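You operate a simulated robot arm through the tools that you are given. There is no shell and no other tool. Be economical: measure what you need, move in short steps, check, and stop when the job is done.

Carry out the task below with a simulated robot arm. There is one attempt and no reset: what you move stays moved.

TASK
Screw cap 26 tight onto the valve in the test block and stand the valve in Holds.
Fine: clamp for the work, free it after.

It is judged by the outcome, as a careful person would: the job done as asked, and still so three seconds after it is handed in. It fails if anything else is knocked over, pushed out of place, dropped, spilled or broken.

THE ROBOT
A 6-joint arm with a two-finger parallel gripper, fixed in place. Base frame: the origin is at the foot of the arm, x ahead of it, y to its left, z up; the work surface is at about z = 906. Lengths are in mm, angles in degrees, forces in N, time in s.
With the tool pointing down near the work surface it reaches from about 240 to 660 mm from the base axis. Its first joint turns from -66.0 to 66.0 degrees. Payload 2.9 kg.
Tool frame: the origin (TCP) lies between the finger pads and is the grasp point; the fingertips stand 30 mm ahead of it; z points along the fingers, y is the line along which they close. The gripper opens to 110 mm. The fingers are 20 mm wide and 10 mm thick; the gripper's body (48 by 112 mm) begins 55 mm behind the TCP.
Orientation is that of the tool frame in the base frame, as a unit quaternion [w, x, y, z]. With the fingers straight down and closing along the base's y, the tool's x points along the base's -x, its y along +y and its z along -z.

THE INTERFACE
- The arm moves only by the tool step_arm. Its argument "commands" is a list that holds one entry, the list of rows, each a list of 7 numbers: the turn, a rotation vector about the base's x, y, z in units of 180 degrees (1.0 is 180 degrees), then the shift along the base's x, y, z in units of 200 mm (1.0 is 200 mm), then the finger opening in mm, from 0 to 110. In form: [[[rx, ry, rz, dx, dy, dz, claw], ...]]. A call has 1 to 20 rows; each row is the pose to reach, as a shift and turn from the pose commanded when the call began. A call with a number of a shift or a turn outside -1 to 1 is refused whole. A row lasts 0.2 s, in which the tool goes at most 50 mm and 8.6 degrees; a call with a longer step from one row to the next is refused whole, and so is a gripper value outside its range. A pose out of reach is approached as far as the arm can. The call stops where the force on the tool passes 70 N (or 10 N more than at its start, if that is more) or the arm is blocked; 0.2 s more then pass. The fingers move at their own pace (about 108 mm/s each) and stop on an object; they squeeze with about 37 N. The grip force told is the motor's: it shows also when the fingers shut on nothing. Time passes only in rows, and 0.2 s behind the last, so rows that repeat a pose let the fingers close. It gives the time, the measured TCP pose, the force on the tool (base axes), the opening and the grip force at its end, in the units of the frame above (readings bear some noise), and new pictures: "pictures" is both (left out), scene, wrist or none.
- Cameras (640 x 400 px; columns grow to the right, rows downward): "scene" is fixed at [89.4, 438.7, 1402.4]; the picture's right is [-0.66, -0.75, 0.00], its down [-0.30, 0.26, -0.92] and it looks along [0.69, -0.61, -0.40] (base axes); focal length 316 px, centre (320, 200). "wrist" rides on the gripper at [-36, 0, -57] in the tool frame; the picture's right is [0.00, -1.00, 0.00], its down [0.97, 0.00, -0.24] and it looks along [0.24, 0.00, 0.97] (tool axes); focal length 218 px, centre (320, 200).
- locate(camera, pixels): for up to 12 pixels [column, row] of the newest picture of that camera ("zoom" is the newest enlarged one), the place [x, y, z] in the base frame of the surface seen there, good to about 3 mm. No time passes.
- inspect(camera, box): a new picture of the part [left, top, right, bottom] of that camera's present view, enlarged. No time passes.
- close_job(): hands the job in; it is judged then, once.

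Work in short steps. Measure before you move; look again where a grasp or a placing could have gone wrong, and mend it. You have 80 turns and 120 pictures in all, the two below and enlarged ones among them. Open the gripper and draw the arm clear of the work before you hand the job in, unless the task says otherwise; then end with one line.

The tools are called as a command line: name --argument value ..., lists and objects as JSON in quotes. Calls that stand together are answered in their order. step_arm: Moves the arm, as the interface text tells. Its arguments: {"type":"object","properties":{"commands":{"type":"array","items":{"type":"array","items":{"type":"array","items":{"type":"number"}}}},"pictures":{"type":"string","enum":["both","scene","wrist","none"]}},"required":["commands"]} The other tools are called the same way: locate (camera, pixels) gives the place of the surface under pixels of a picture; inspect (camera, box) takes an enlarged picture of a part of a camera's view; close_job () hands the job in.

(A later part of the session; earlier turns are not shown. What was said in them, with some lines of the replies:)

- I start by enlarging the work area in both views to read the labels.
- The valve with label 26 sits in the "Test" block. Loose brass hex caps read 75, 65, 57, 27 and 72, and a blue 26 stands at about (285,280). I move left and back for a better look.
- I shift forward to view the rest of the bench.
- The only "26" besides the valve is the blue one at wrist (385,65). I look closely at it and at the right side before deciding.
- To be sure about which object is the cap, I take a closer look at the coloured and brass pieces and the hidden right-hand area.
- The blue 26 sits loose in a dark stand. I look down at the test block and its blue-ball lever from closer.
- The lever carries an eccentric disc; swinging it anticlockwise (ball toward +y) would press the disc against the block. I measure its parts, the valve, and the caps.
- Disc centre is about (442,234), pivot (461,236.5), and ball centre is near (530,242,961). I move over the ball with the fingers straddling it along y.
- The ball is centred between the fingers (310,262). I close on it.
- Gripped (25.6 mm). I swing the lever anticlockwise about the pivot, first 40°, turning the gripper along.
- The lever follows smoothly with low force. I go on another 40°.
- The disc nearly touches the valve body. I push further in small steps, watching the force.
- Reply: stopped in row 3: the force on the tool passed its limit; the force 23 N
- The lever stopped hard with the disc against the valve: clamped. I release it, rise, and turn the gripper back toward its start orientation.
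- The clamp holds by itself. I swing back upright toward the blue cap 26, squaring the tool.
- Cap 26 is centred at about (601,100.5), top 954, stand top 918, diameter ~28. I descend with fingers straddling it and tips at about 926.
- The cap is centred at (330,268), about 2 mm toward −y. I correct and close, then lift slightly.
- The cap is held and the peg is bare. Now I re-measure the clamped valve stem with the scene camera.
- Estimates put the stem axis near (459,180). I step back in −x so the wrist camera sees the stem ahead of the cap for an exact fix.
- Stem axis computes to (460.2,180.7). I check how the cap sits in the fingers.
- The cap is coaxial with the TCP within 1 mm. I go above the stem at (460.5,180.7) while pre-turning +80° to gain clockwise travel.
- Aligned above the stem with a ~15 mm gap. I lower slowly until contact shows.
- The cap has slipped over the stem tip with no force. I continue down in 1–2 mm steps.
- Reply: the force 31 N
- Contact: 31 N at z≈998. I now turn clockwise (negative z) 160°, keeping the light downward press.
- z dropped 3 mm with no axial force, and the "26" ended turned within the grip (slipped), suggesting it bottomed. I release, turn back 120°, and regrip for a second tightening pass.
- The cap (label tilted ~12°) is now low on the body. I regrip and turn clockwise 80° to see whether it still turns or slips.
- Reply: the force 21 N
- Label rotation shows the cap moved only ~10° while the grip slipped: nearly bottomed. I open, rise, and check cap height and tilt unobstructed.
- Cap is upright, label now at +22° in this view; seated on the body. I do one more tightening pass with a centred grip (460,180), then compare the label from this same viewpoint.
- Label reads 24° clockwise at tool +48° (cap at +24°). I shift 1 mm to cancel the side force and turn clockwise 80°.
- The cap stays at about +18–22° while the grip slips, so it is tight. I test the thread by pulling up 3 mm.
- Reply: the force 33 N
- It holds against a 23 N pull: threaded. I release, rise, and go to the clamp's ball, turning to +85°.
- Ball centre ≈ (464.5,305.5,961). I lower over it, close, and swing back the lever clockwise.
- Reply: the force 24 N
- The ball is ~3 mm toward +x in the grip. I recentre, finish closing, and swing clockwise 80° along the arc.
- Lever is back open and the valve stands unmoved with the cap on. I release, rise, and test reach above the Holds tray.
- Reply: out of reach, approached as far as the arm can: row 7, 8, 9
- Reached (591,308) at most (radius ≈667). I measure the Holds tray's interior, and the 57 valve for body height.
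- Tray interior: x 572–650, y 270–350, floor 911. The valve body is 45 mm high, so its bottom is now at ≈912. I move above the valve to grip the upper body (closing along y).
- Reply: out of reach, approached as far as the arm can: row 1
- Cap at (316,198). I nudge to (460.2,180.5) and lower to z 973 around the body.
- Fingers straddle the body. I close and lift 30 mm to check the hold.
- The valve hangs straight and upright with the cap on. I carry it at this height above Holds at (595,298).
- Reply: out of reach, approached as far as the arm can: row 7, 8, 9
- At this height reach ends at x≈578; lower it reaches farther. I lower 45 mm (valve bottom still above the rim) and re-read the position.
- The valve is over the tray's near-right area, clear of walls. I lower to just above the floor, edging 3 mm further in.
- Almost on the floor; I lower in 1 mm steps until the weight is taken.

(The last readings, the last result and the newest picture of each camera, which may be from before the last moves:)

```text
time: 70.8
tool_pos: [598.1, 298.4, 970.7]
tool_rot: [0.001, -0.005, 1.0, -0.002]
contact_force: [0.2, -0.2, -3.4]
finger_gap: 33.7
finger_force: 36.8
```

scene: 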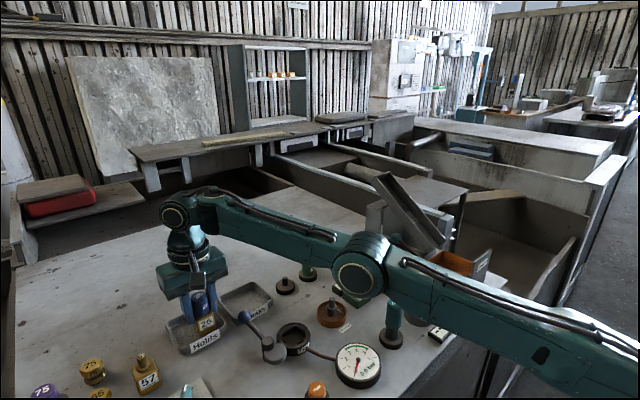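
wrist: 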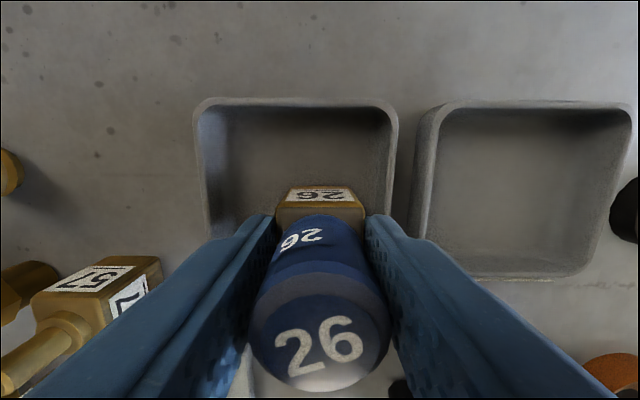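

step_arm --commands '[[[0, 0, 0, 0, 0, -0.005, 25], [0, 0, 0, 0, 0, -0.01, 25], [0, 0, 0, 0, 0, -0.01, 25]]]' --pictures "none"

inspect --camera "scene" --box '[170, 290, 250, 350]'

```text
time: 71.6
tool_pos: [598.1, 299.8, 969.2]
tool_rot: [0.001, -0.005, 1.0, -0.001]
contact_force: [-1.5, -1.0, 3.1]
finger_gap: 33.5
finger_force: 36.9
```

```text
6.67 times, centred on (210, 320) of scene
```

zoom: 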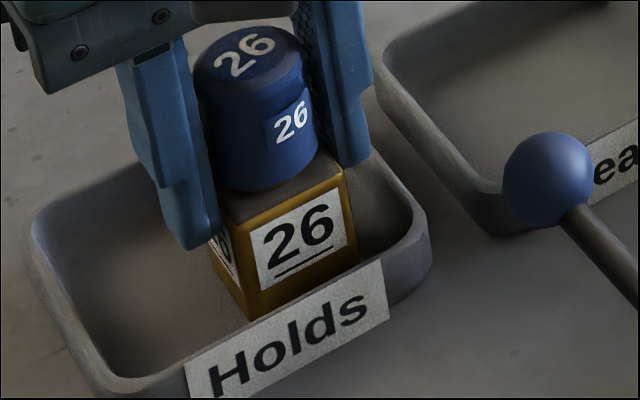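

The weight is taken (force +3 N). I open the fingers and rise straight up clear of the cap.

step_arm --commands '[[[0, 0, 0, 0, 0, 0, 40], [0, 0, 0, 0, 0, 0, 50], [0, 0, 0, 0, 0, 0, 50], [0, 0, 0, -0.005, 0, 0.1, 50], [0, 0, 0, -0.01, 0, 0.2, 50], [0, 0, 0, -0.02, 0, 0.3, 50], [0, 0, 0, -0.06, 0, 0.4, 50], [0, 0, 0, -0.15, 0, 0.5, 50], [0, 0, 0, -0.3, -0.2, 0.55, 50], [0, 0, 0, -0.45, -0.4, 0.55, 50], [0, 0, 0, -0.6, -0.6, 0.55, 50], [0, 0, 0, -0.75, -0.8, 0.6, 50], [0, 0, 0, -0.75, -0.8, 0.6, 50]]]'

inspect --camera "scene" --box '[150, 270, 310, 370]'

```text
refused: row 9 steps farther than a row can; nothing moved
```

```text
4.00 times, centred on (230, 320) of scene
```

zoom: 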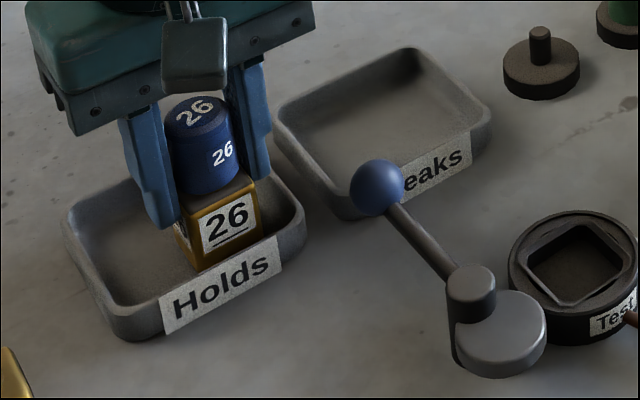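

Nothing moved; one step was too long. I repeat with shorter steps.

step_arm --commands '[[[0, 0, 0, 0, 0, 0, 40], [0, 0, 0, 0, 0, 0, 50], [0, 0, 0, 0, 0, 0, 50], [0, 0, 0, -0.005, 0, 0.1, 50], [0, 0, 0, -0.01, 0, 0.2, 50], [0, 0, 0, -0.05, 0, 0.3, 50], [0, 0, 0, -0.1, 0, 0.4, 50], [0, 0, 0, -0.2, 0, 0.5, 50], [0, 0, 0, -0.3, -0.15, 0.55, 50], [0, 0, 0, -0.42, -0.3, 0.55, 50], [0, 0, 0, -0.55, -0.45, 0.55, 50], [0, 0, 0, -0.7, -0.6, 0.6, 50], [0, 0, 0, -0.8, -0.75, 0.6, 50], [0, 0, 0, -0.8, -0.75, 0.6, 50]]]'

inspect --camera "scene" --box '[150, 270, 310, 370]'

```text
time: 74.6
tool_pos: [494.9, 181.9, 1141.3]
tool_rot: [-0.001, -0.005, 1.0, -0.001]
contact_force: [0.6, 0.3, 0.0]
finger_gap: 50.2
finger_force: 0.1
out of reach, approached as far as the arm can: row 10, 11, 12, 13, 14
```

scene: 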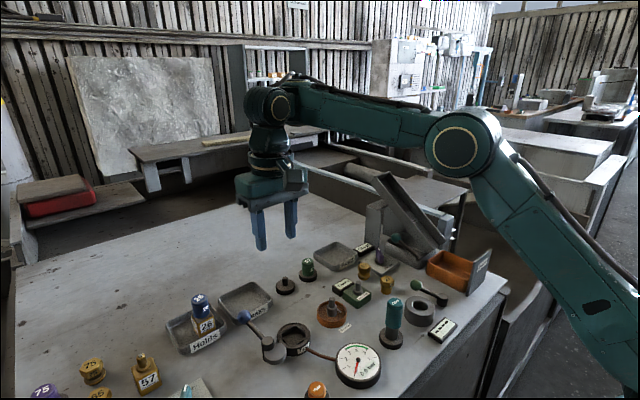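
wrist: 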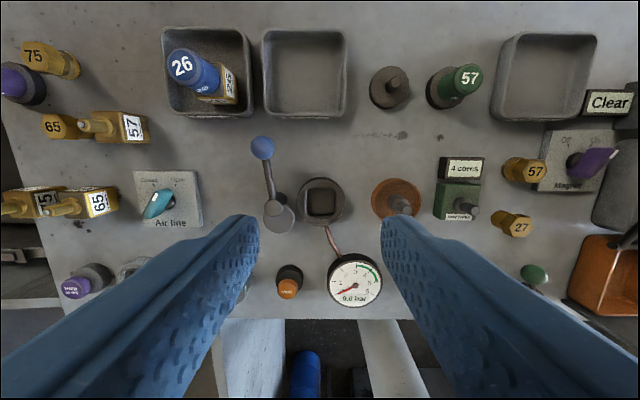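

```text
4.00 times, centred on (230, 320) of scene
```

zoom: 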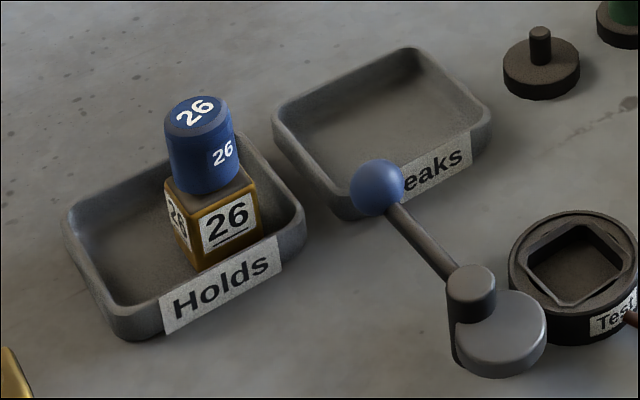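

The valve stands upright in Holds with cap 26 on, the clamp lever is open again, and nothing else has moved. The arm is clear and the gripper open, so I hand in.

close_job

```text
The job is handed in.
```

I screwed cap 26 onto the valve until the grip slipped on it and it held a 23 N upward pull. The valve now stands upright in Holds, the clamp is freed, and the arm is clear with the gripper open.
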